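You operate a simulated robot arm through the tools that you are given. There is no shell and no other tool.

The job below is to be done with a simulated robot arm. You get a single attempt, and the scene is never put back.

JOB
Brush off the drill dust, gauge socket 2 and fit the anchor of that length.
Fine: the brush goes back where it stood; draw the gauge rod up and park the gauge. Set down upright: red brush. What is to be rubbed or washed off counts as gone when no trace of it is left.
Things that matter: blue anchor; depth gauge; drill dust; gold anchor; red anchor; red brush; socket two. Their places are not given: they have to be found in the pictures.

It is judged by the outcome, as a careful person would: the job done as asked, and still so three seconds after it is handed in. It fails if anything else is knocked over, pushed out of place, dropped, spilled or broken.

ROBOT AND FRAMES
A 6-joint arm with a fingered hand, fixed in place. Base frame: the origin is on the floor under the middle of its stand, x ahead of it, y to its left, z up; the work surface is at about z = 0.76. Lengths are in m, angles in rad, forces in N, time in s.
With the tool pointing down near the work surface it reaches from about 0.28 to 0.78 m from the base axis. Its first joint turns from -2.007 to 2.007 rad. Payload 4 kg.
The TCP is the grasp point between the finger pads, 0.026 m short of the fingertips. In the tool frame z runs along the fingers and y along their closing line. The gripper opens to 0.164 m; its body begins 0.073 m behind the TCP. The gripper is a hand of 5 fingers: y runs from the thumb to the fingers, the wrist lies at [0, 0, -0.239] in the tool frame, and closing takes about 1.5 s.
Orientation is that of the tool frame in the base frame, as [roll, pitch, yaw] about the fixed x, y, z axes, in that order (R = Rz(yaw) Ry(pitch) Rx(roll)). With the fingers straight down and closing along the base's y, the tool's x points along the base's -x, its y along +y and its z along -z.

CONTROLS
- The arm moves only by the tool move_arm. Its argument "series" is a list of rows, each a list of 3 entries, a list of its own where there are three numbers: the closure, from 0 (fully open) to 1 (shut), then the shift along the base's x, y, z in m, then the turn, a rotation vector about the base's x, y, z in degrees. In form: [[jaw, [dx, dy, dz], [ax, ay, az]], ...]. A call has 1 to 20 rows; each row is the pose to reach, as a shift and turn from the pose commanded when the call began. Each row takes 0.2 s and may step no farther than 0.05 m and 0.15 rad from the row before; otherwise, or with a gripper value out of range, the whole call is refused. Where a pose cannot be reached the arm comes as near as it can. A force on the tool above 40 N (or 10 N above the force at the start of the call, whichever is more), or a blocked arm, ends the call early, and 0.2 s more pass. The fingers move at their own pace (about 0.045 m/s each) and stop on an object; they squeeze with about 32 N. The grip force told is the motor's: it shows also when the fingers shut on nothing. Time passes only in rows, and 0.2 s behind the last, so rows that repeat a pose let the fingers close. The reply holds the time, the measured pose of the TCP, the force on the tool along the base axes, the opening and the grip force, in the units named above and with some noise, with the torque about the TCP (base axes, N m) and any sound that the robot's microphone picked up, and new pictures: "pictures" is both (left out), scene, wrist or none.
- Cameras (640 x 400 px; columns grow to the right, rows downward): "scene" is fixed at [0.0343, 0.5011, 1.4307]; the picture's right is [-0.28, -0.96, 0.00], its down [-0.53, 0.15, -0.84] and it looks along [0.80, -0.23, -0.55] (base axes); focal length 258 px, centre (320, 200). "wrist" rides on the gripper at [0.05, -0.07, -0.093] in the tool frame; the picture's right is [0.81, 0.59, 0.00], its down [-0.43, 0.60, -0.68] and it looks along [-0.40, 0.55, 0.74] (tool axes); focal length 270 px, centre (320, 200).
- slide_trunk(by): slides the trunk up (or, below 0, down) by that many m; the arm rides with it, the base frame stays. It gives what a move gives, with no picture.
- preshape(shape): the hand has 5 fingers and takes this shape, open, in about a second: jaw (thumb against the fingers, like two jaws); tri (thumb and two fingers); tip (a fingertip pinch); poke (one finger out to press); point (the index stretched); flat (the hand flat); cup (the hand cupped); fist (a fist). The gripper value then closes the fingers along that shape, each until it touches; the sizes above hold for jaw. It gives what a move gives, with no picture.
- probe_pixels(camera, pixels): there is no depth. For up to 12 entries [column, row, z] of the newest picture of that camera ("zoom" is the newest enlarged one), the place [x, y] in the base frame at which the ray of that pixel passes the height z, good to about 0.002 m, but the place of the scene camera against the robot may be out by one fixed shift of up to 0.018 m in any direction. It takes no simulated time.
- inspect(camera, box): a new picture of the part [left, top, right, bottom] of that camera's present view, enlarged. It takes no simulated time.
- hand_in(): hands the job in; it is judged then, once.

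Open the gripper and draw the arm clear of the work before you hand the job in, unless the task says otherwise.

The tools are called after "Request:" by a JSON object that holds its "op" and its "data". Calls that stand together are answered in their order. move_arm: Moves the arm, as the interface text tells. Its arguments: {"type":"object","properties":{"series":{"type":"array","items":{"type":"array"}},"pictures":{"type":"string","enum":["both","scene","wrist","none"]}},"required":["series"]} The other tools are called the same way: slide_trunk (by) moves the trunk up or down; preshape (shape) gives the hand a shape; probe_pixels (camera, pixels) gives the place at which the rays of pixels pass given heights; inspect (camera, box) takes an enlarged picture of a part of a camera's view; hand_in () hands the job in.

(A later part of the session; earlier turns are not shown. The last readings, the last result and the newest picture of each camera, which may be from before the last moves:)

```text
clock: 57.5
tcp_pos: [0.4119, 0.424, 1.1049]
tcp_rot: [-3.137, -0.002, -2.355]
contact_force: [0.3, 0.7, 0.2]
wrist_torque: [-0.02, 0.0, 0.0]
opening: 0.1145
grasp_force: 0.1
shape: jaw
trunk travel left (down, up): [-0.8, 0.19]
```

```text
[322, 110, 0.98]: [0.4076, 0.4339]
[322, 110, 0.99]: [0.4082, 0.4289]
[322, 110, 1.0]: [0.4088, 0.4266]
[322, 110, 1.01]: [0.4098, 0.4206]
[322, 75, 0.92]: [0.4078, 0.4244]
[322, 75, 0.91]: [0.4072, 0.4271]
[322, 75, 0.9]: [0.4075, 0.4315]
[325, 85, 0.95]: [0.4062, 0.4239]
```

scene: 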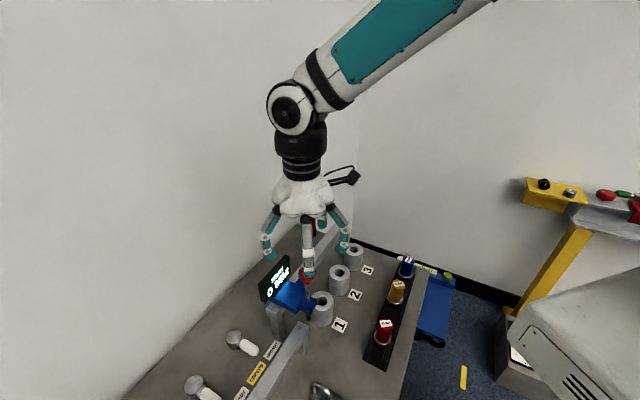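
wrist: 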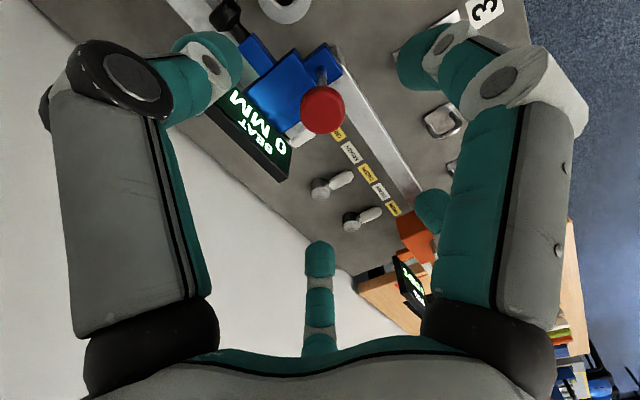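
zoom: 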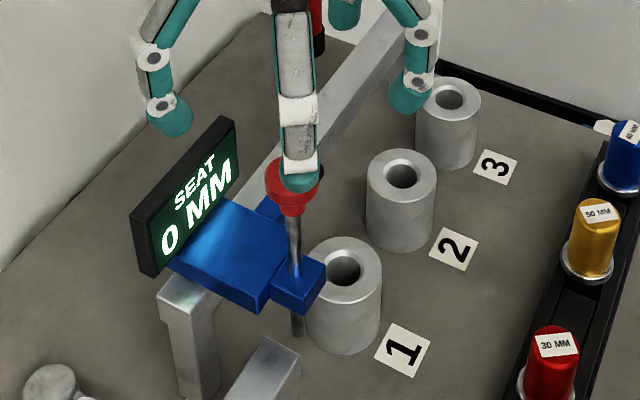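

Knob top is near z 1.0 at (0.409,0.4255); the guide block's top is near z 0.92. I lower the hand around the knob to TCP z 1.003.

Request:
{"op": "move_arm", "data": {"series": [[0.4, [-0.002, 0.0015, -0.03], [0, 0, 0]], [0.4, [-0.003, 0.0015, -0.06], [0, 0, 0]], [0.4, [-0.003, 0.0015, -0.085], [0, 0, 0]], [0.4, [-0.003, 0.0015, -0.102], [0, 0, 0]]]}}

Request:
{"op": "inspect", "data": {"camera": "scene", "box": [250, 230, 350, 330]}}

```text
clock: 58.5
tcp_pos: [0.4071, 0.4256, 1.0024]
tcp_rot: [-3.139, 0.001, -2.353]
contact_force: [-0.3, -0.4, 0.0]
wrist_torque: [-0.02, 0.01, 0.03]
opening: 0.0991
grasp_force: 0.0
shape: jaw
trunk travel left (down, up): [-0.8, 0.19]
```

scene: 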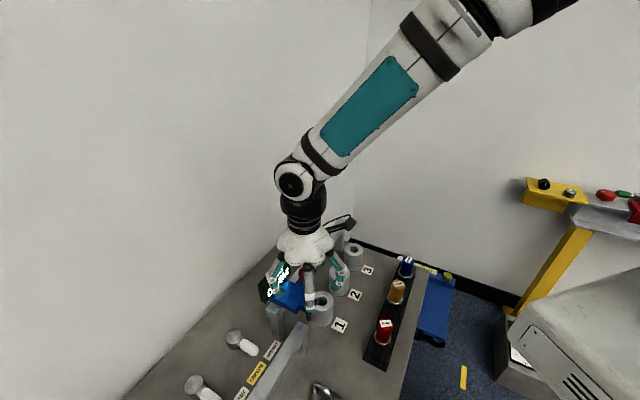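
wrist: 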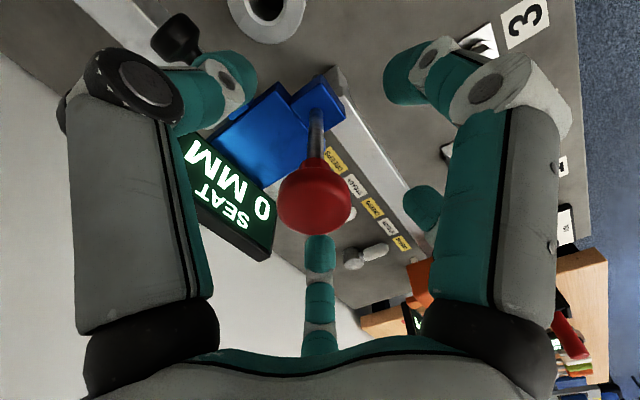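

```text
4.00 times, centred on (300, 280) of scene
```

zoom: 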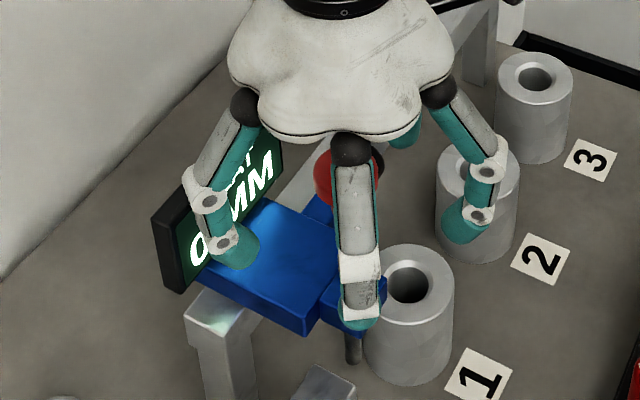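

The knob is centred between the fingers (wrist (314,203)). I close the hand on it.

Request:
{"op": "move_arm", "data": {"series": [[0.6, [0, 0, 0], [0, 0, 0]], [0.8, [0, 0, 0], [0, 0, 0]], [1.0, [0, 0, 0], [0, 0, 0]], [1.0, [0, 0, 0], [0, 0, 0]], [1.0, [0, 0, 0], [0, 0, 0]], [1.0, [0, 0, 0], [0, 0, 0]]]}}

Request:
{"op": "inspect", "data": {"camera": "scene", "box": [250, 230, 350, 330]}}

```text
clock: 59.9
tcp_pos: [0.4057, 0.423, 1.0019]
tcp_rot: [-3.138, -0.002, -2.352]
contact_force: [-1.0, -1.1, -2.1]
wrist_torque: [0.1, 0.06, -0.03]
opening: 0.0127
grasp_force: 31.9
shape: jaw
trunk travel left (down, up): [-0.8, 0.19]
```

scene: 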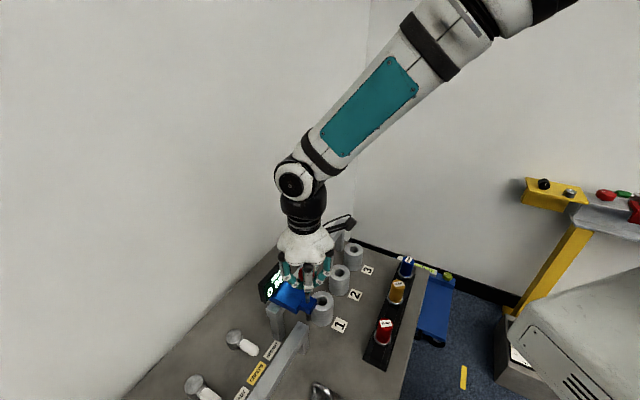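
wrist: 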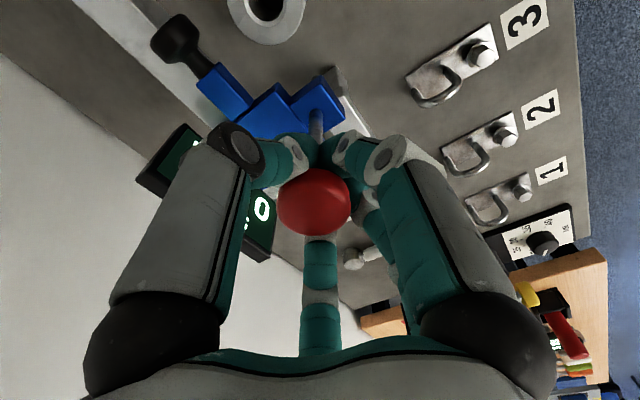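

```text
4.00 times, centred on (300, 280) of scene
```

zoom: 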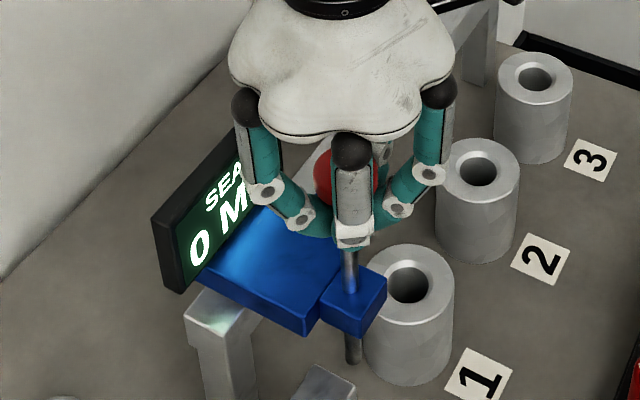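

The fingers have closed on the rod's neck beneath the knob (opening 0.013). I drag gently 3 cm along the rail and see whether the carriage follows.

Request:
{"op": "move_arm", "data": {"series": [[1.0, [0.007, -0.007, 0], [0, 0, 0]], [1.0, [0.014, -0.014, 0], [0, 0, 0]], [1.0, [0.021, -0.021, 0], [0, 0, 0]]]}}

Request:
{"op": "inspect", "data": {"camera": "scene", "box": [250, 230, 350, 330]}}

```text
clock: 60.7
tcp_pos: [0.4289, 0.4007, 1.0019]
tcp_rot: [-3.138, -0.002, -2.352]
contact_force: [0.3, -0.8, -4.0]
wrist_torque: [0.09, 0.09, -0.04]
opening: 0.0122
grasp_force: 31.9
shape: jaw
trunk travel left (down, up): [-0.8, 0.19]
```

scene: 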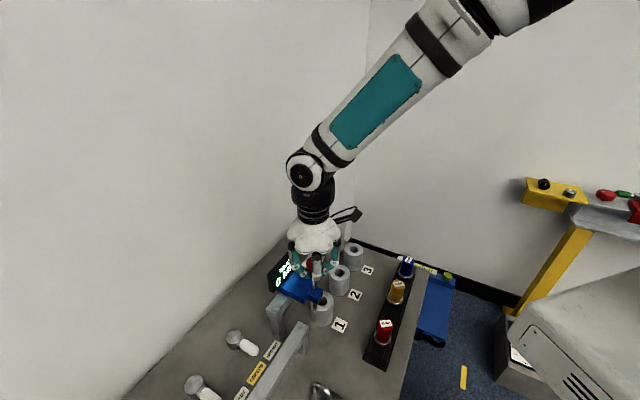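
wrist: 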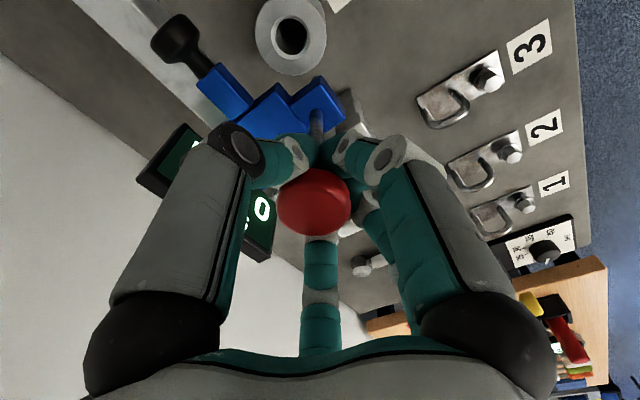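

```text
4.00 times, centred on (300, 280) of scene
```

zoom: 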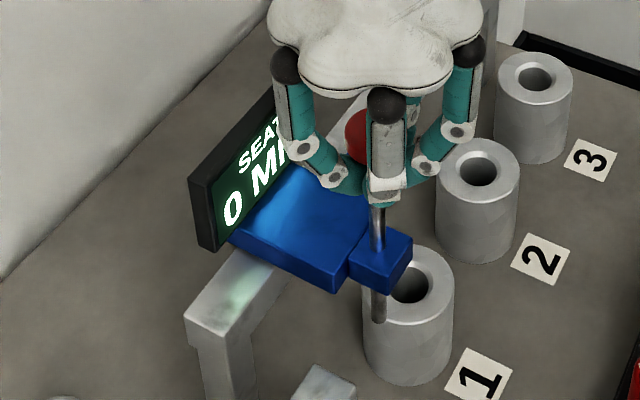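

The carriage follows with little force, and the rod tip clears the sockets by about 1 cm. I continue toward socket 2, stopping slightly short to check alignment.

Request:
{"op": "move_arm", "data": {"series": [[1.0, [0.017, -0.017, 0], [0, 0, 0]], [1.0, [0.034, -0.034, 0], [0, 0, 0]], [1.0, [0.051, -0.051, 0], [0, 0, 0]], [1.0, [0.068, -0.068, 0], [0, 0, 0]], [1.0, [0.085, -0.085, 0], [0, 0, 0]], [1.0, [0.102, -0.102, 0], [0, 0, 0]]]}}

Request:
{"op": "inspect", "data": {"camera": "scene", "box": [285, 215, 385, 315]}}

Request:
{"op": "inspect", "data": {"camera": "wrist", "box": [220, 40, 420, 200]}}

```text
clock: 62.1
tcp_pos: [0.5308, 0.2994, 1.0013]
tcp_rot: [-3.138, -0.003, -2.354]
contact_force: [2.5, -0.8, -10.2]
wrist_torque: [0.14, 0.06, 0.0]
opening: 0.0122
grasp_force: 32.8
shape: jaw
trunk travel left (down, up): [-0.8, 0.19]
```

scene: 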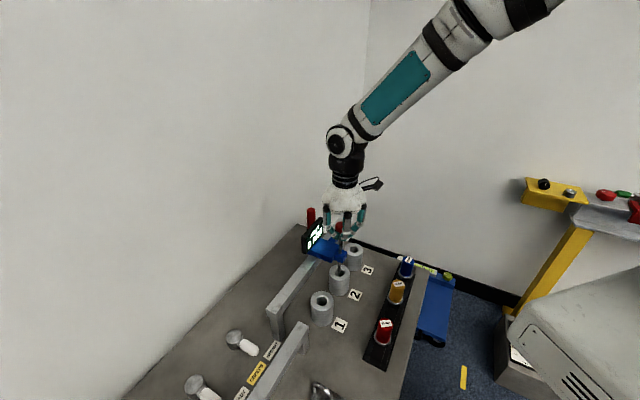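
wrist: 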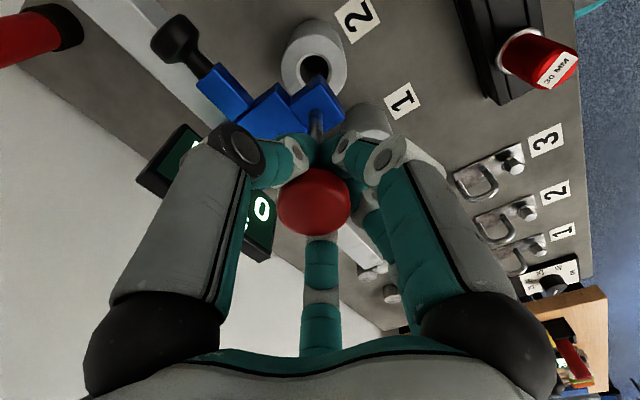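

```text
4.00 times, centred on (335, 265) of scene
```

zoom: 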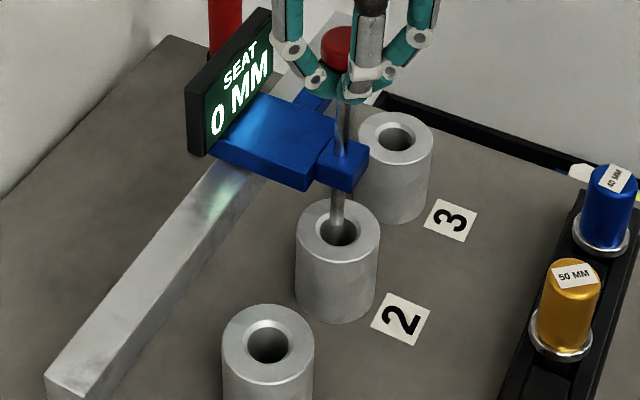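

```text
2.50 times, centred on (320, 120) of wrist
```

zoom: 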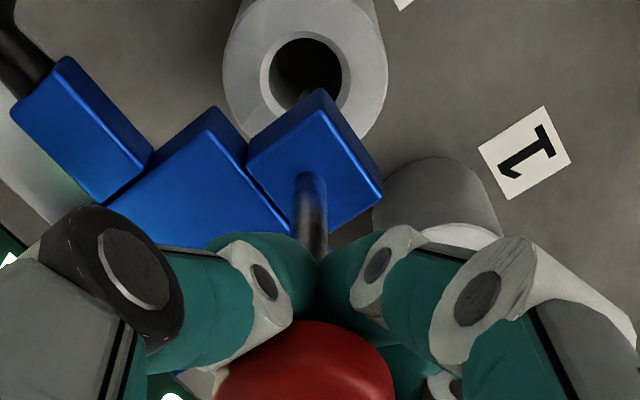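

The rod tip now hangs right over socket 2's hole. I zoom in tightly to judge the offset.

Request:
{"op": "inspect", "data": {"camera": "scene", "box": [320, 240, 365, 295]}}

Request:
{"op": "inspect", "data": {"camera": "wrist", "box": [275, 30, 360, 110]}}

Request:
{"op": "probe_pixels", "data": {"camera": "wrist", "pixels": [[313, 70, 0.82], [313, 70, 0.83], [317, 78, 0.83], [317, 78, 0.84], [317, 105, 0.92], [317, 105, 0.91], [315, 203, 1.0]]}}

```text
7.27 times, centred on (342, 268) of scene
```

zoom: 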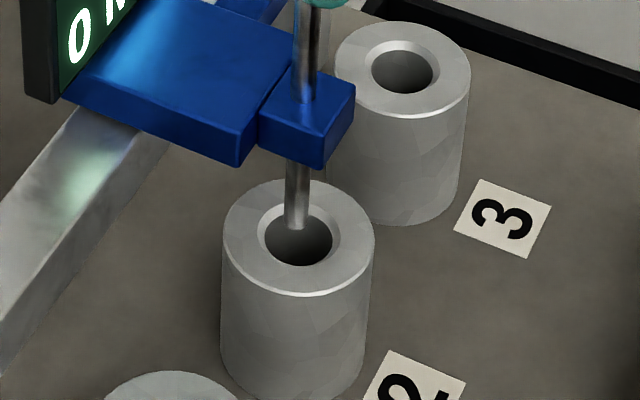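

```text
5.00 times, centred on (318, 70) of wrist
```

zoom: 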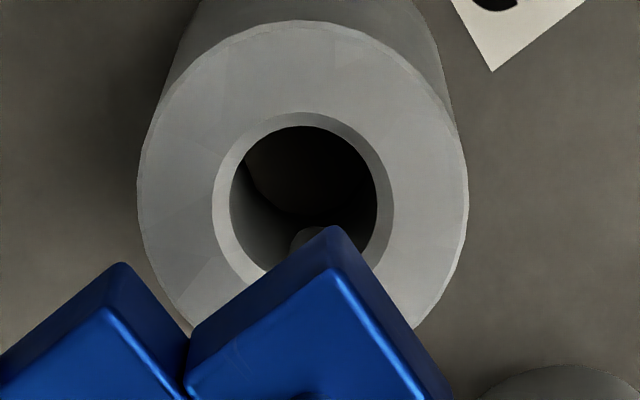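

```text
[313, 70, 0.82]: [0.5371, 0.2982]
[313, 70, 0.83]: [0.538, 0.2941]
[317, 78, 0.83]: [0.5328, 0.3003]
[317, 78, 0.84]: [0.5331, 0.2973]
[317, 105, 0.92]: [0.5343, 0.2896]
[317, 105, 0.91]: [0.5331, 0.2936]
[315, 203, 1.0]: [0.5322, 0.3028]
```

The rod is over the hole within a few millimetres (rod at zoom x 297, hole centre 298; slightly short along the rail). I shift 4 mm along the rail and push the rod down in steps.

Request:
{"op": "move_arm", "data": {"series": [[1.0, [0.003, -0.003, 0], [0, 0, 0]], [1.0, [0.003, -0.003, -0.008], [0, 0, 0]], [1.0, [0.003, -0.003, -0.016], [0, 0, 0]], [1.0, [0.003, -0.003, -0.022], [0, 0, 0]]]}}

Request:
{"op": "inspect", "data": {"camera": "scene", "box": [285, 205, 385, 305]}}

```text
clock: 63.1
tcp_pos: [0.5333, 0.2964, 0.9801]
tcp_rot: [-3.139, -0.001, -2.355]
contact_force: [-1.3, -3.3, -0.9]
wrist_torque: [0.02, 0.1, -0.01]
opening: 0.0121
grasp_force: 31.9
shape: jaw
trunk travel left (down, up): [-0.8, 0.19]
```

scene: 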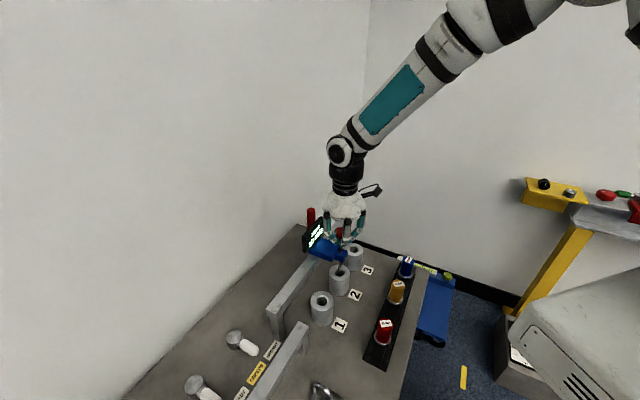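
wrist: 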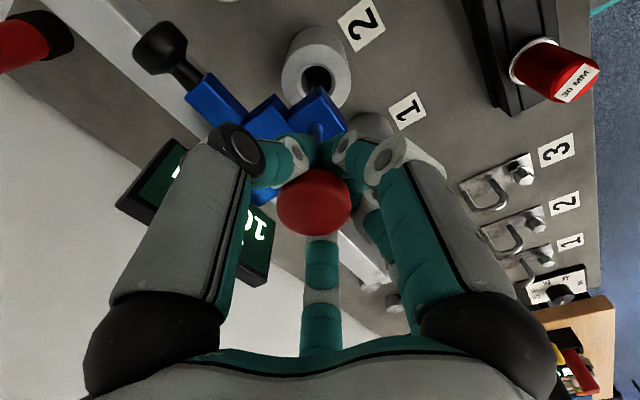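

```text
4.00 times, centred on (335, 255) of scene
```

zoom: 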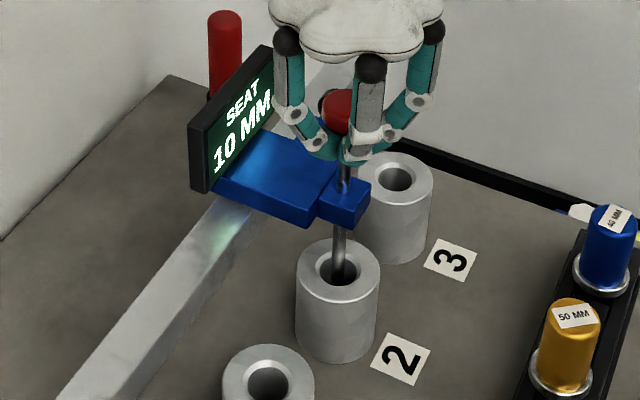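

The display reads "SEAT 10 MM", so it follows the rod. I continue down in small steps, watching the force for the seat.

Request:
{"op": "move_arm", "data": {"series": [[1.0, [0, 0, -0.004], [0, 0, 0]], [1.0, [0, 0, -0.008], [0, 0, 0]], [1.0, [0, 0, -0.012], [0, 0, 0]]], "pictures": "scene"}}

Request:
{"op": "inspect", "data": {"camera": "scene", "box": [295, 205, 375, 285]}}

```text
clock: 63.9
tcp_pos: [0.5339, 0.2974, 0.968]
tcp_rot: [-3.137, 0.0, -2.353]
contact_force: [-1.5, -3.7, -0.8]
wrist_torque: [0.04, 0.08, 0.01]
opening: 0.0122
grasp_force: 32.1
shape: jaw
trunk travel left (down, up): [-0.8, 0.19]
```

scene: 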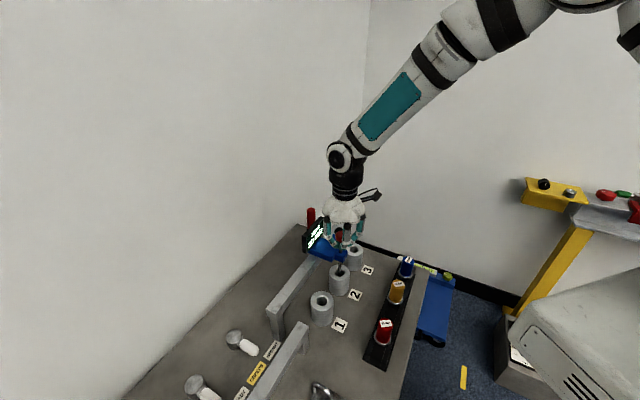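

```text
5.00 times, centred on (335, 245) of scene
```

zoom: 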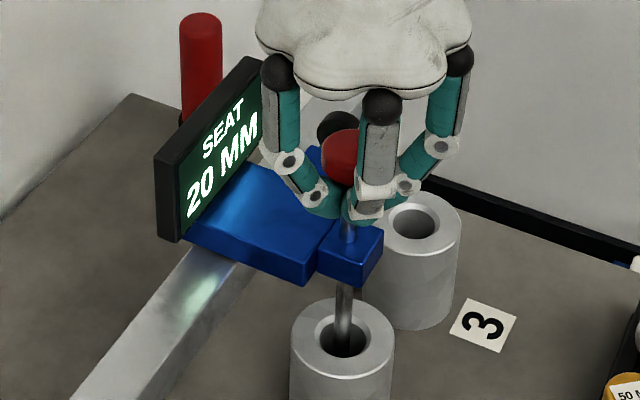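

It reads "SEAT 20 MM" and my fingertips are only a few millimetres above the guide block. I release the neck, rise, and will push on the knob's top with closed fingertips instead.

Request:
{"op": "move_arm", "data": {"series": [[0.6, [0, 0, 0], [0, 0, 0]], [0.5, [0, 0, 0], [0, 0, 0]], [0.45, [0, 0, 0], [0, 0, 0]], [0.45, [0, 0, 0.03], [0, 0, 0]], [0.45, [0, 0, 0.07], [0, 0, 0]], [0.7, [0, 0, 0.09], [0, 0, 0]]]}}

Request:
{"op": "inspect", "data": {"camera": "scene", "box": [295, 205, 375, 285]}}

```text
clock: 65.3
tcp_pos: [0.5328, 0.2964, 1.0574]
tcp_rot: [-3.138, 0.002, -2.353]
contact_force: [-0.3, -0.9, 0.9]
wrist_torque: [-0.01, 0.01, 0.01]
opening: 0.0554
grasp_force: 0.1
shape: jaw
trunk travel left (down, up): [-0.8, 0.19]
```

scene: 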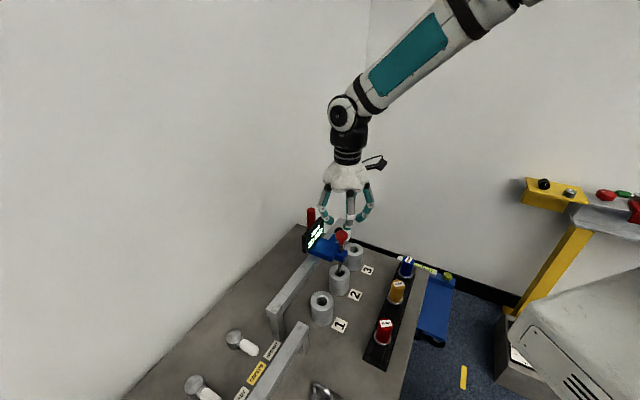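
wrist: 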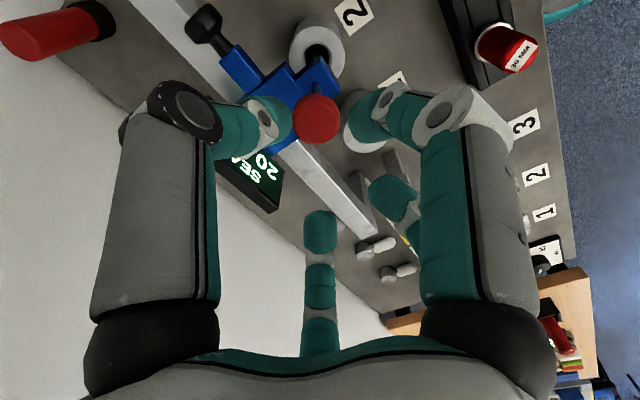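

```text
5.00 times, centred on (335, 245) of scene
```

zoom: 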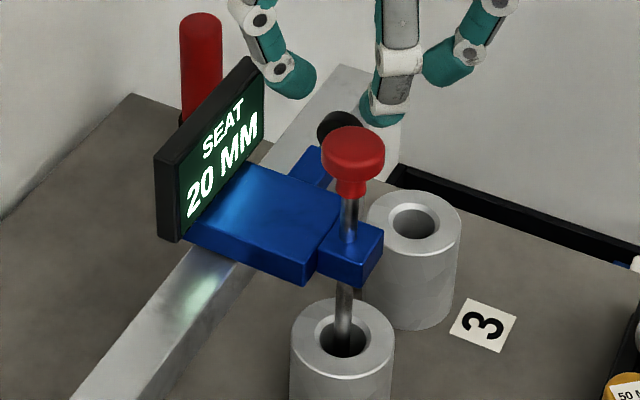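

The rod stays at 20 mm by itself. I probe the knob's top at wrist (317,119) to centre the closed fingertips over it.

Request:
{"op": "probe_pixels", "data": {"camera": "wrist", "pixels": [[317, 119, 0.965], [317, 119, 0.97], [317, 119, 0.975]]}}

Request:
{"op": "move_arm", "data": {"series": [[1.0, [0, 0, 0], [0, 0, 0]], [1.0, [0, 0, 0], [0, 0, 0]], [1.0, [0, 0, 0], [0, 0, 0]], [1.0, [0, 0, 0], [0, 0, 0]], [1.0, [0, 0, 0], [0, 0, 0]]]}}

```text
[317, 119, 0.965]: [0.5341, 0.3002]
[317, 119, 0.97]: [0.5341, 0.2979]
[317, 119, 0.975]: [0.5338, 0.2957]
```

```text
clock: 66.5
tcp_pos: [0.5344, 0.2968, 1.0557]
tcp_rot: [-3.137, -0.001, -2.353]
contact_force: [-0.4, 0.2, -0.5]
wrist_torque: [0.01, 0.03, -0.01]
opening: 0.0
grasp_force: 32.1
shape: jaw
trunk travel left (down, up): [-0.8, 0.19]
```

scene: 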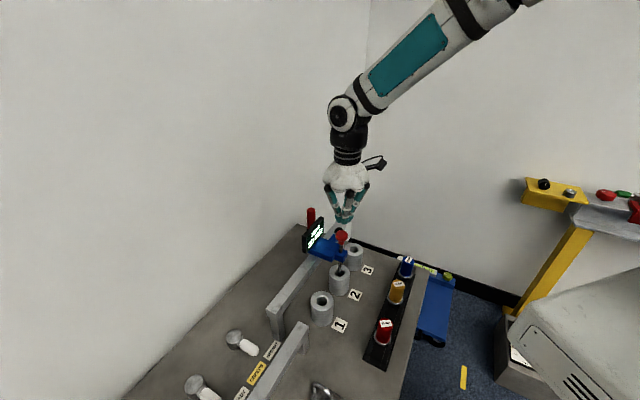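
wrist: 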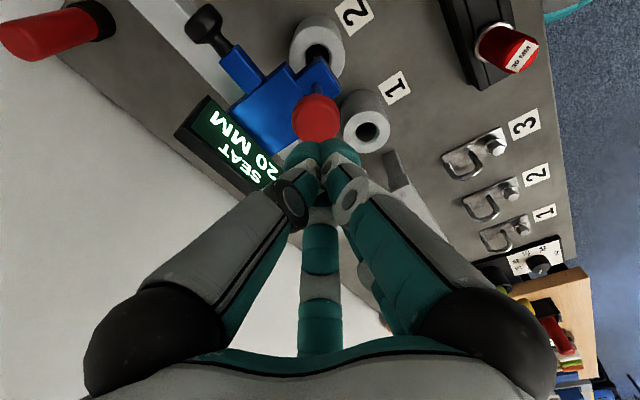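

The closed fingertips are centred over the knob. I lower onto it and push in small steps.

Request:
{"op": "move_arm", "data": {"series": [[1.0, [0, 0.001, -0.03], [0, 0, 0]], [1.0, [0, 0.001, -0.05], [0, 0, 0]], [1.0, [0, 0.001, -0.056], [0, 0, 0]], [1.0, [0, 0.001, -0.06], [0, 0, 0]], [1.0, [0, 0.001, -0.064], [0, 0, 0]]], "pictures": "scene"}}

Request:
{"op": "inspect", "data": {"camera": "scene", "box": [295, 205, 375, 285]}}

```text
clock: 67.7
tcp_pos: [0.5337, 0.2982, 0.9945]
tcp_rot: [-3.138, 0.001, -2.354]
contact_force: [-0.2, 0.5, -0.6]
wrist_torque: [-0.03, -0.01, -0.01]
opening: 0.0
grasp_force: 32.3
shape: jaw
trunk travel left (down, up): [-0.8, 0.19]
```

scene: 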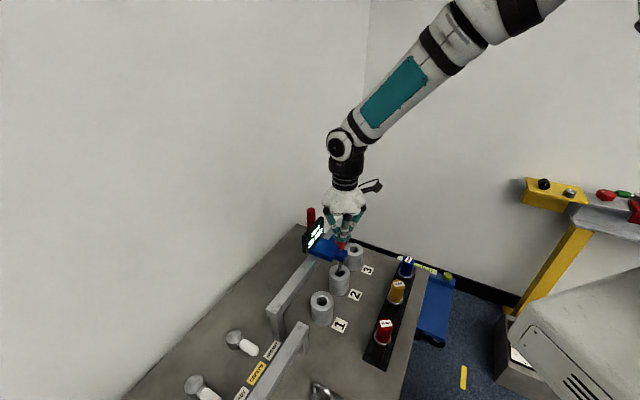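

```text
5.00 times, centred on (335, 245) of scene
```

zoom: 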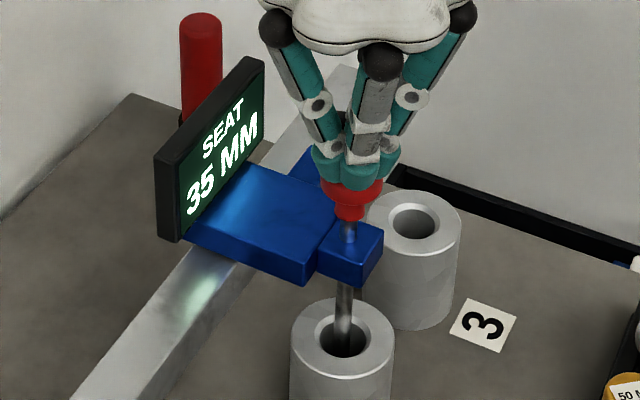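

It reads "SEAT 35 MM" with no resistance yet. I keep pushing in 2 mm steps until the force rises.

Request:
{"op": "move_arm", "data": {"series": [[1.0, [0, 0, -0.002], [0, 0, 0]], [1.0, [0, 0, -0.004], [0, 0, 0]], [1.0, [0, 0, -0.006], [0, 0, 0]], [1.0, [0, 0, -0.008], [0, 0, 0]]], "pictures": "scene"}}

Request:
{"op": "inspect", "data": {"camera": "scene", "box": [295, 205, 375, 285]}}

```text
clock: 68.7
tcp_pos: [0.5341, 0.298, 0.9906]
tcp_rot: [-3.137, 0.004, -2.354]
contact_force: [-3.4, -0.5, 30.5]
wrist_torque: [-0.05, 0.24, -0.02]
opening: 0.0004
grasp_force: 32.5
shape: jaw
trunk travel left (down, up): [-0.8, 0.19]
```

scene: 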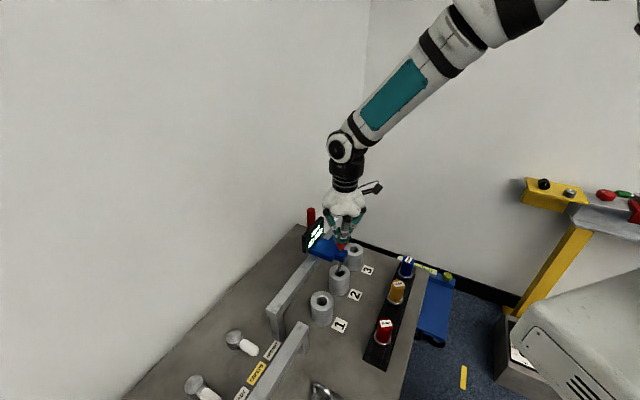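

```text
5.00 times, centred on (335, 245) of scene
```

zoom: 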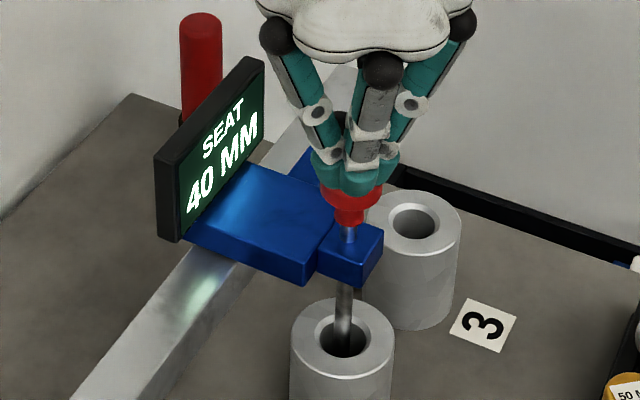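

It reads "SEAT 40 MM" with 30 N of resistance. I hold the push a moment to confirm that it's the seat and not just drag.

Request:
{"op": "move_arm", "data": {"series": [[1.0, [0, 0, 0.0], [0, 0, 0]], [1.0, [0, 0, -0.001], [0, 0, 0]], [1.0, [0, 0, -0.001], [0, 0, 0]], [1.0, [0, 0, -0.001], [0, 0, 0]]], "pictures": "scene"}}

Request:
{"op": "inspect", "data": {"camera": "scene", "box": [300, 210, 365, 275]}}

```text
clock: 69.2
tcp_pos: [0.5352, 0.2986, 0.9903]
tcp_rot: [-3.135, 0.009, -2.355]
contact_force: [-4.5, -1.6, 19.5]
wrist_torque: [-0.13, 0.32, -0.03]
opening: 0.0
grasp_force: 31.8
shape: jaw
trunk travel left (down, up): [-0.8, 0.19]
stopped in row 2: the force on the tool passed its limit at 41 N (the readings are from after the stop); the commanded pose is now the measured one
```

scene: 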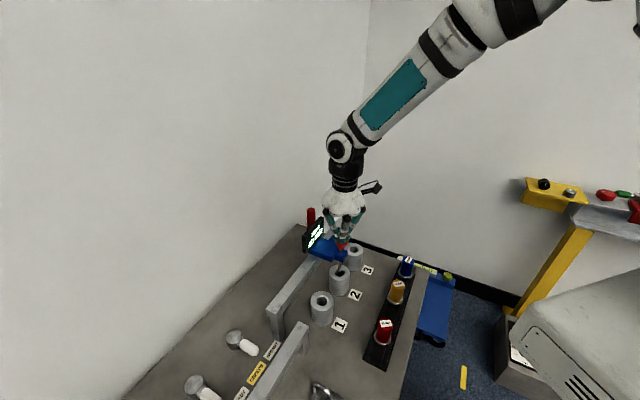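

```text
6.15 times, centred on (332, 242) of scene
```

zoom: 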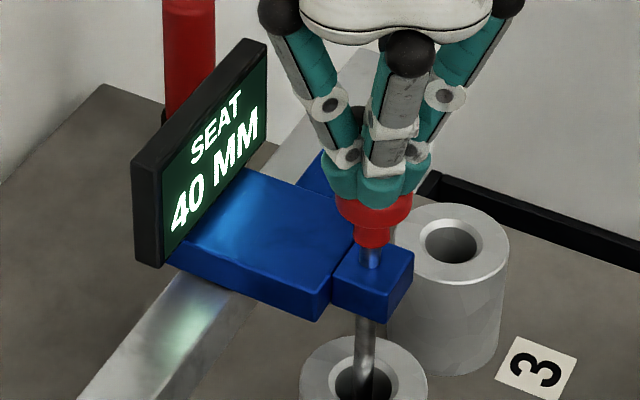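

Confirmed: 40 mm (41 N against the seat, rod still visible above the block). I rise, open partly, and come down around the knob head to draw the rod up.

Request:
{"op": "move_arm", "data": {"series": [[1.0, [0, -0.001, 0.03], [0, 0, 0]], [0.7, [-0.001, -0.001, 0.05], [0, 0, 0]], [0.52, [-0.001, -0.001, 0.05], [0, 0, 0]], [0.52, [-0.001, -0.001, 0.05], [0, 0, 0]], [0.52, [-0.001, -0.001, 0.05], [0, 0, 0]]]}}

Request:
{"op": "inspect", "data": {"camera": "wrist", "box": [220, 40, 420, 200]}}

Request:
{"op": "inspect", "data": {"camera": "scene", "box": [360, 240, 440, 310]}}

```text
clock: 70.4
tcp_pos: [0.5342, 0.2981, 1.0369]
tcp_rot: [-3.138, 0.005, -2.352]
contact_force: [-0.2, 1.1, 1.0]
wrist_torque: [0.01, 0.01, 0.0]
opening: 0.0627
grasp_force: 0.0
shape: jaw
trunk travel left (down, up): [-0.8, 0.19]
```

scene: 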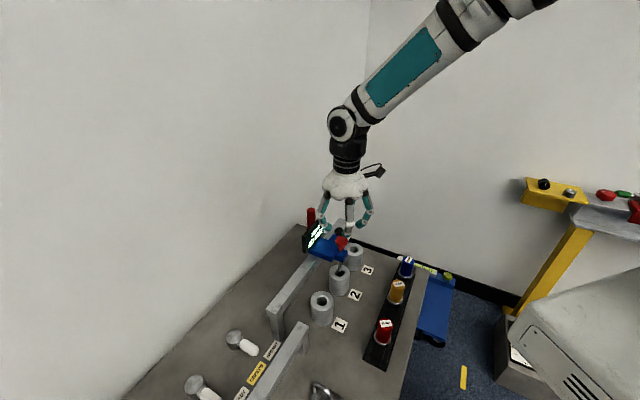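
wrist: 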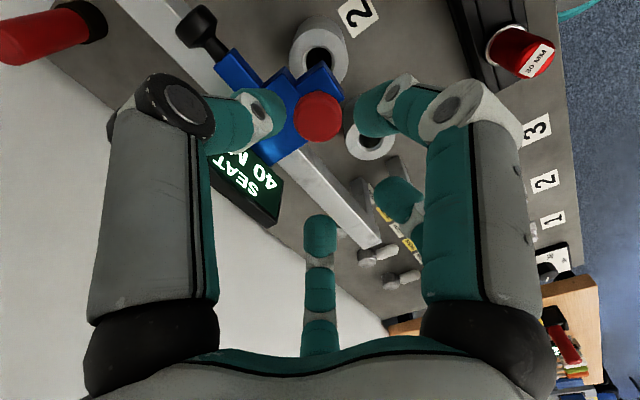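

```text
2.50 times, centred on (320, 120) of wrist
```

zoom: 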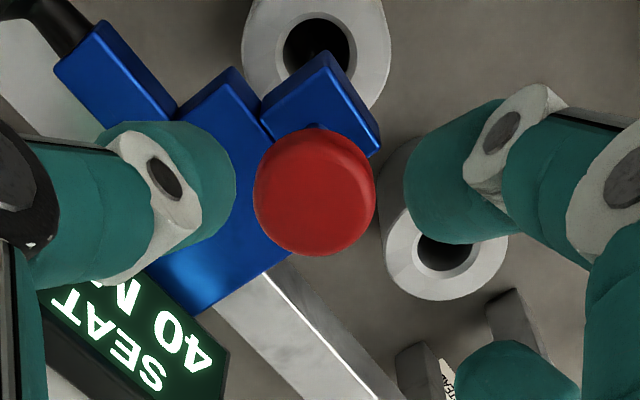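

```text
5.71 times, centred on (400, 275) of scene
```

zoom: 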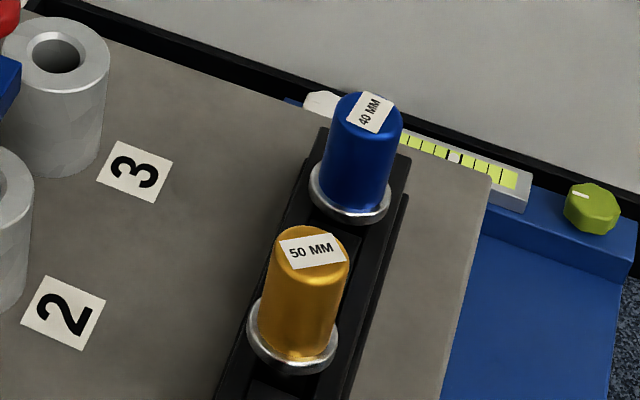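

The blue anchor's label reads "40 MM". I probe the knob at wrist (318,118) to centre the grip.

Request:
{"op": "probe_pixels", "data": {"camera": "wrist", "pixels": [[318, 117, 0.945], [318, 117, 0.95], [318, 117, 0.955]]}}

```text
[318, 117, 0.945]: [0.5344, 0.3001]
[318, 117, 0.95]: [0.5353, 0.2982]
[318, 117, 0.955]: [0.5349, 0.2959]
```

The knob is directly below the TCP at about (0.535,0.298). I lower to TCP z 0.953 and close on the head.

Request:
{"op": "move_arm", "data": {"series": [[0.52, [0.001, 0, -0.03], [0, 0, 0]], [0.52, [0.001, 0, -0.06], [0, 0, 0]], [0.52, [0.001, 0, -0.075], [0, 0, 0]], [0.52, [0.001, 0, -0.083], [0, 0, 0]]]}}

Request:
{"op": "inspect", "data": {"camera": "scene", "box": [295, 205, 375, 285]}}

```text
clock: 71.4
tcp_pos: [0.5371, 0.2987, 0.953]
tcp_rot: [-3.137, 0.005, -2.352]
contact_force: [0.8, -0.4, 0.8]
wrist_torque: [0.02, -0.02, 0.01]
opening: 0.0783
grasp_force: 0.0
shape: jaw
trunk travel left (down, up): [-0.8, 0.19]
```

scene: 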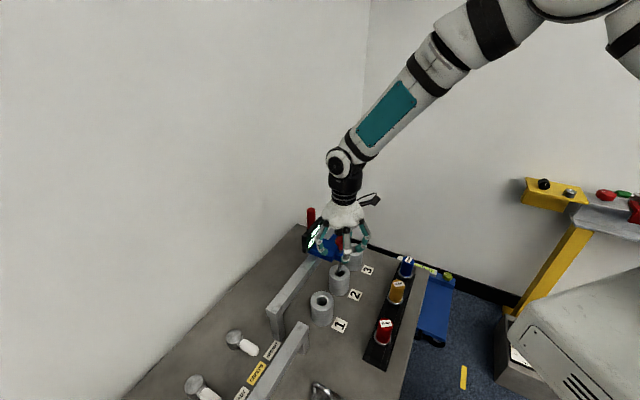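
wrist: 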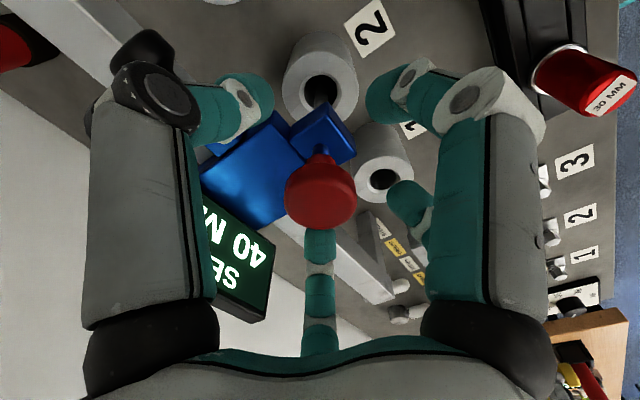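

```text
5.00 times, centred on (335, 245) of scene
```

zoom: 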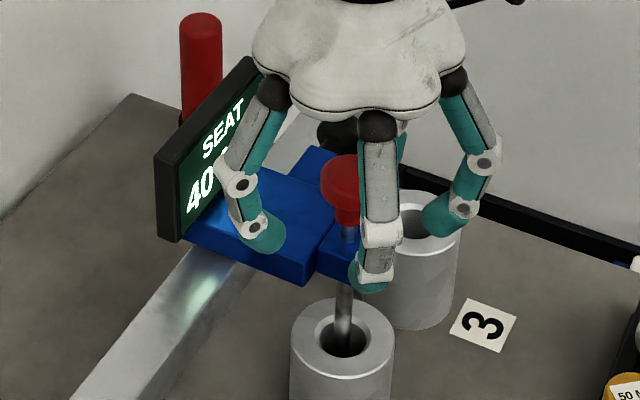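

The knob head is between the fingers and clear of the block. I close on it.

Request:
{"op": "move_arm", "data": {"series": [[0.7, [0, 0, 0], [0, 0, 0]], [0.85, [0, 0, 0], [0, 0, 0]], [1.0, [0, 0, 0], [0, 0, 0]], [1.0, [0, 0, 0], [0, 0, 0]], [1.0, [0, 0, 0], [0, 0, 0]]]}}

Request:
{"op": "inspect", "data": {"camera": "scene", "box": [295, 205, 375, 285]}}

```text
clock: 72.6
tcp_pos: [0.5365, 0.2985, 0.9531]
tcp_rot: [-3.136, 0.004, -2.35]
contact_force: [0.5, 0.2, -3.0]
wrist_torque: [0.26, 0.32, 0.0]
opening: 0.013
grasp_force: 32.0
shape: jaw
trunk travel left (down, up): [-0.8, 0.19]
```

scene: 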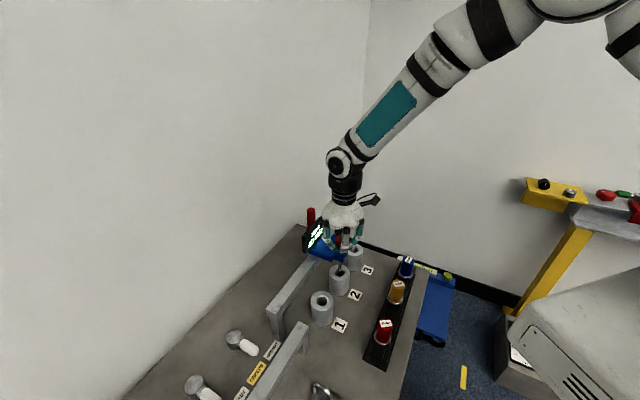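
wrist: 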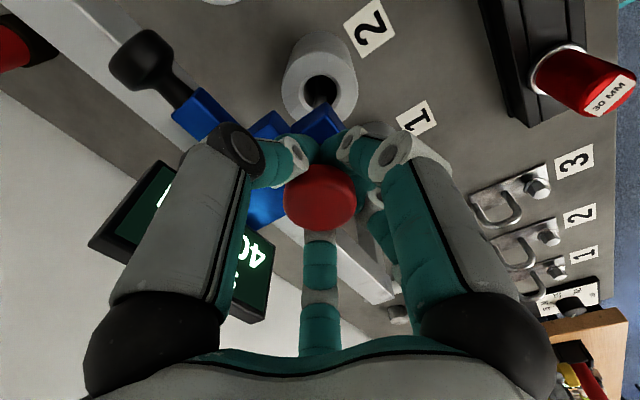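

```text
5.00 times, centred on (335, 245) of scene
```

zoom: 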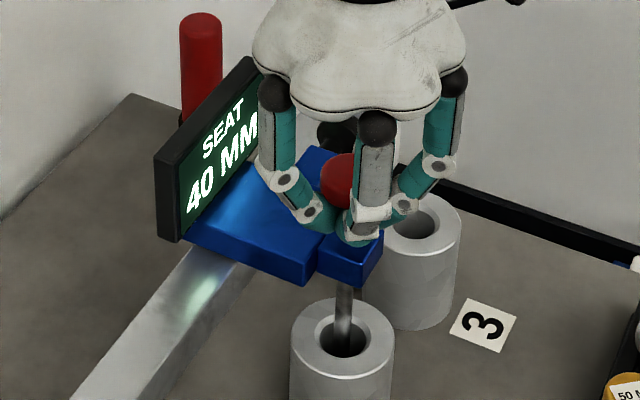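

The fingers hold the neck under the head (opening 0.013). I draw the rod up by about 5 cm.

Request:
{"op": "move_arm", "data": {"series": [[1.0, [0, 0, 0.01], [0, 0, 0]], [1.0, [0, 0, 0.02], [0, 0, 0]], [1.0, [0, 0, 0.03], [0, 0, 0]], [1.0, [0, 0, 0.04], [0, 0, 0]], [1.0, [0, 0, 0.049], [0, 0, 0]]]}}

Request:
{"op": "inspect", "data": {"camera": "scene", "box": [295, 205, 375, 285]}}

```text
clock: 73.8
tcp_pos: [0.5364, 0.2975, 1.0033]
tcp_rot: [-3.138, 0.004, -2.353]
contact_force: [-3.1, -2.0, -1.1]
wrist_torque: [0.24, 0.34, 0.01]
opening: 0.0127
grasp_force: 31.8
shape: jaw
trunk travel left (down, up): [-0.8, 0.19]
```

scene: 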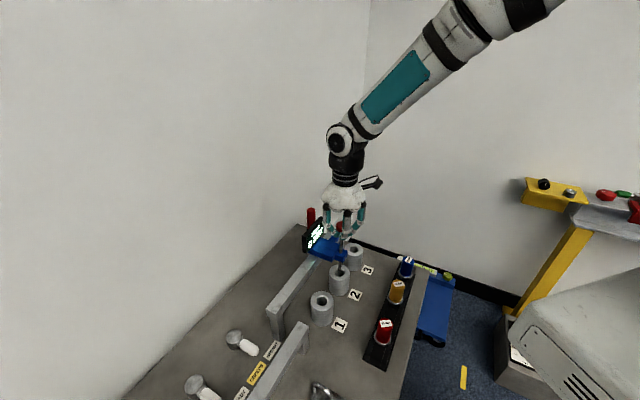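
wrist: 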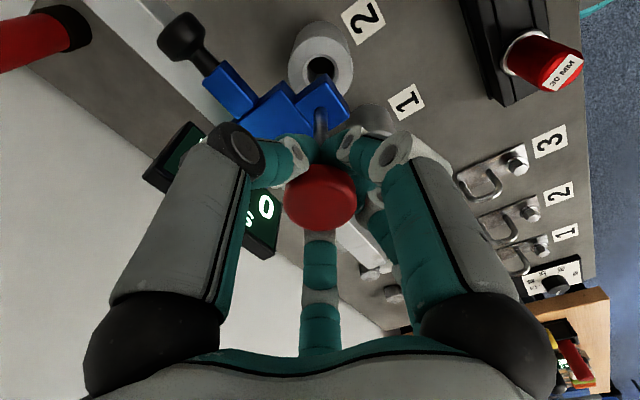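

```text
5.00 times, centred on (335, 245) of scene
```

zoom: 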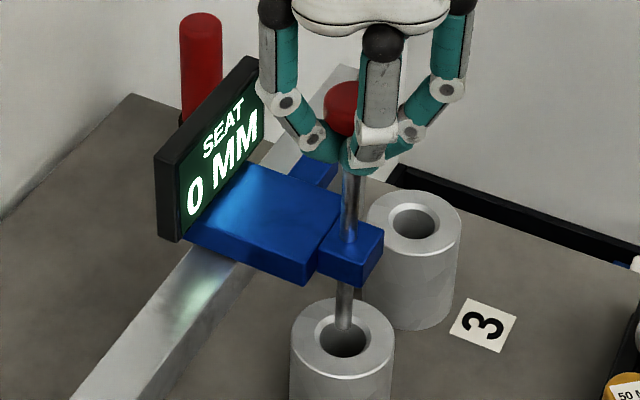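

The display is back to "0 MM". I raise a few millimetres more to find the rod's top stop.

Request:
{"op": "move_arm", "data": {"series": [[1.0, [0, 0, 0.002], [0, 0, 0]], [1.0, [0, 0, 0.004], [0, 0, 0]]], "pictures": "none"}}

Request:
{"op": "inspect", "data": {"camera": "scene", "box": [320, 225, 365, 280]}}

```text
clock: 74.4
tcp_pos: [0.5362, 0.2983, 1.0051]
tcp_rot: [-3.139, -0.001, -2.35]
contact_force: [-3.1, -3.2, -20.6]
wrist_torque: [0.29, 0.35, 0.01]
opening: 0.0126
grasp_force: 31.9
shape: jaw
trunk travel left (down, up): [-0.8, 0.19]
```

```text
7.27 times, centred on (342, 252) of scene
```

zoom: 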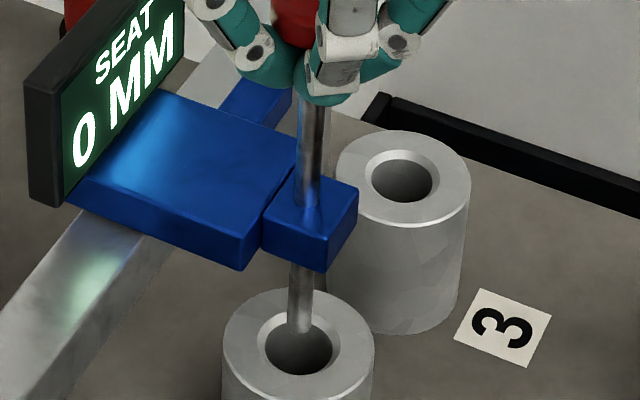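

The rod is at its top stop (20 N pull). I ease off 3 mm and slide the carriage back along the rail toward its park position.

Request:
{"op": "move_arm", "data": {"series": [[1.0, [0, 0, -0.003], [0, 0, 0]], [1.0, [-0.018, 0.018, -0.003], [0, 0, 0]], [1.0, [-0.036, 0.036, -0.003], [0, 0, 0]], [1.0, [-0.054, 0.054, -0.003], [0, 0, 0]], [1.0, [-0.072, 0.072, -0.003], [0, 0, 0]], [1.0, [-0.09, 0.09, -0.003], [0, 0, 0]], [1.0, [-0.108, 0.108, -0.003], [0, 0, 0]], [1.0, [-0.12, 0.12, -0.003], [0, 0, 0]]]}}

Request:
{"op": "inspect", "data": {"camera": "scene", "box": [250, 240, 350, 330]}}

```text
clock: 76.2
tcp_pos: [0.4153, 0.4196, 1.0049]
tcp_rot: [-3.137, 0.007, -2.352]
contact_force: [-3.3, -0.6, -4.1]
wrist_torque: [0.26, 0.39, 0.02]
opening: 0.0129
grasp_force: 32.2
shape: jaw
trunk travel left (down, up): [-0.8, 0.19]
```

scene: 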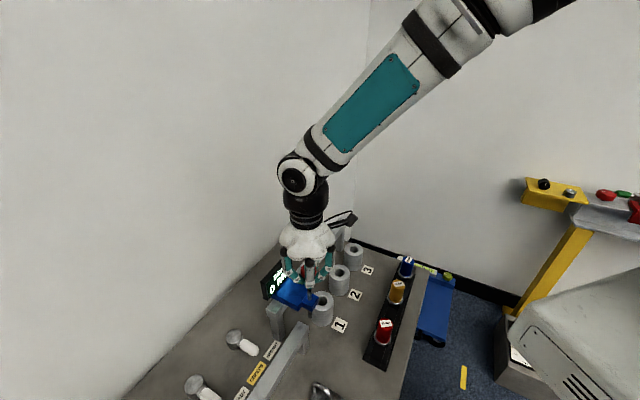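
wrist: 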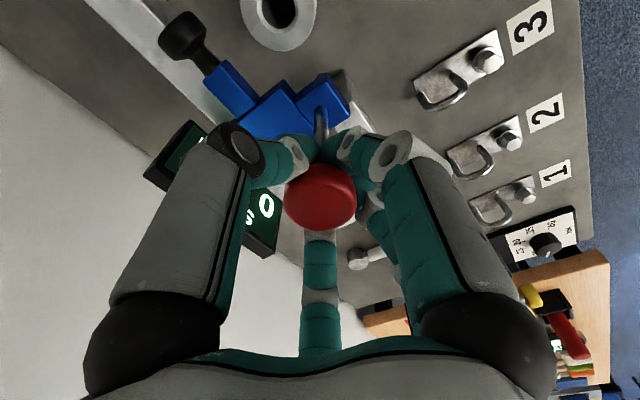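

```text
4.44 times, centred on (300, 285) of scene
```

zoom: 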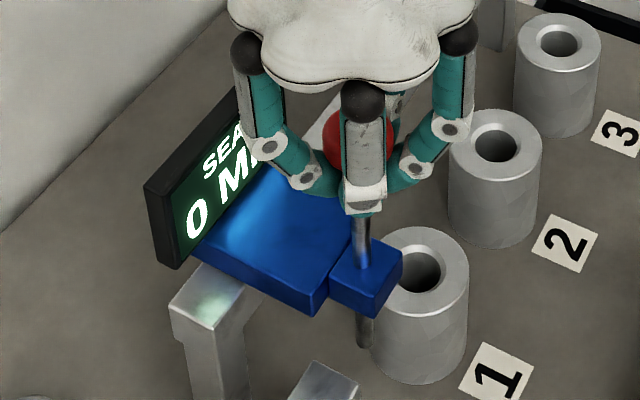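

Compared with the first picture (display corner (165,280), rod tip (356,360) in this zoom), about 1 cm remains. I slide on in small steps.

Request:
{"op": "move_arm", "data": {"series": [[1.0, [-0.004, 0.004, 0], [0, 0, 0]], [1.0, [-0.0075, 0.0075, 0], [0, 0, 0]], [1.0, [-0.0085, 0.0085, 0], [0, 0, 0]]], "pictures": "scene"}}

Request:
{"op": "inspect", "data": {"camera": "scene", "box": [250, 240, 350, 330]}}

```text
clock: 77.0
tcp_pos: [0.4096, 0.4254, 1.0041]
tcp_rot: [-3.137, 0.006, -2.354]
contact_force: [6.4, -8.7, -0.3]
wrist_torque: [0.14, 0.23, 0.05]
opening: 0.0128
grasp_force: 31.9
shape: jaw
trunk travel left (down, up): [-0.8, 0.19]
```

scene: 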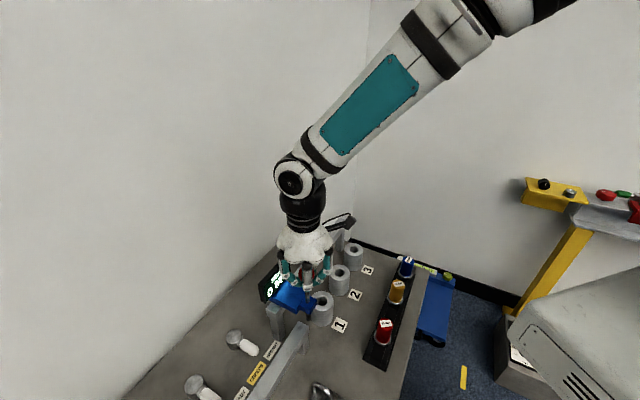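

```text
4.44 times, centred on (300, 285) of scene
```

zoom: 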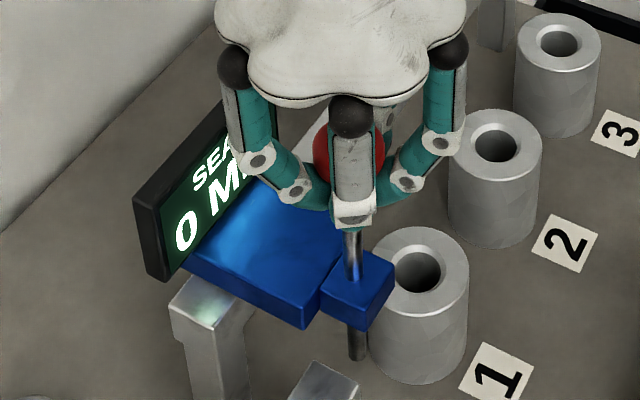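

The carriage is back exactly as in the first picture, with an end stop felt (about 11 N). I release the knob and rise straight up.

Request:
{"op": "move_arm", "data": {"series": [[0.7, [0, 0, 0], [0, 0, 0]], [0.5, [0, 0, 0], [0, 0, 0]], [0.4, [0, 0, 0], [0, 0, 0]], [0.4, [0, 0, 0.0], [0, 0, 0]], [0.4, [0, 0, 0.04], [0, 0, 0]], [0.4, [0, 0, 0.08], [0, 0, 0]], [0.4, [0.0, 0.0, 0.12], [0, 0, 0]]]}}

Request:
{"op": "inspect", "data": {"camera": "scene", "box": [250, 240, 350, 330]}}

```text
clock: 78.6
tcp_pos: [0.4084, 0.4249, 1.1238]
tcp_rot: [-3.136, 0.004, -2.353]
contact_force: [-0.1, 0.9, 0.7]
wrist_torque: [0.04, -0.02, 0.0]
opening: 0.0978
grasp_force: 0.2
shape: jaw
trunk travel left (down, up): [-0.8, 0.19]
```

scene: 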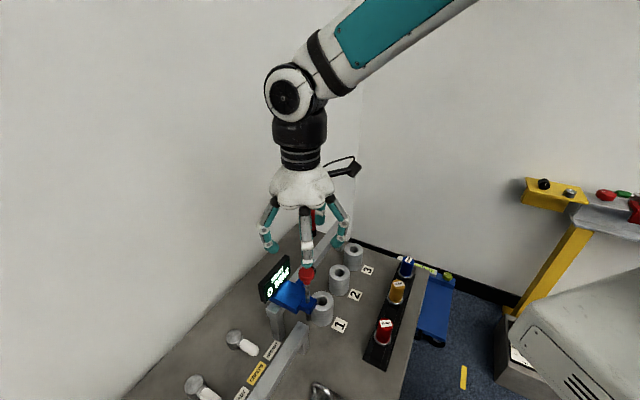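
wrist: 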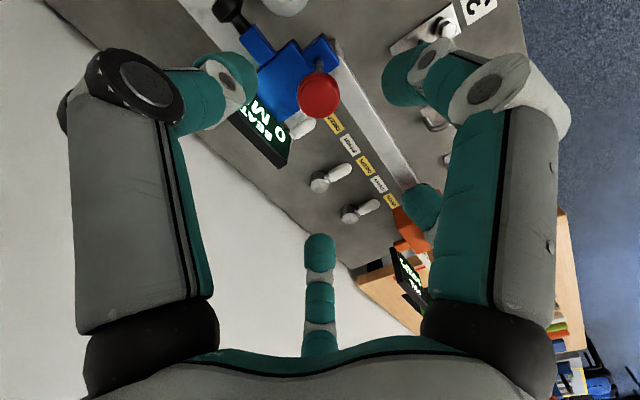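

```text
4.44 times, centred on (300, 285) of scene
```

zoom: 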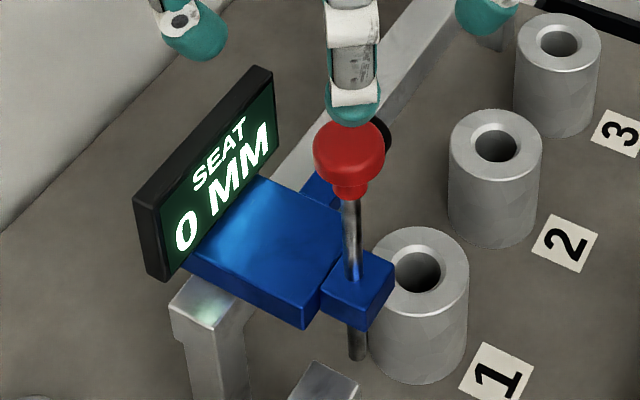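

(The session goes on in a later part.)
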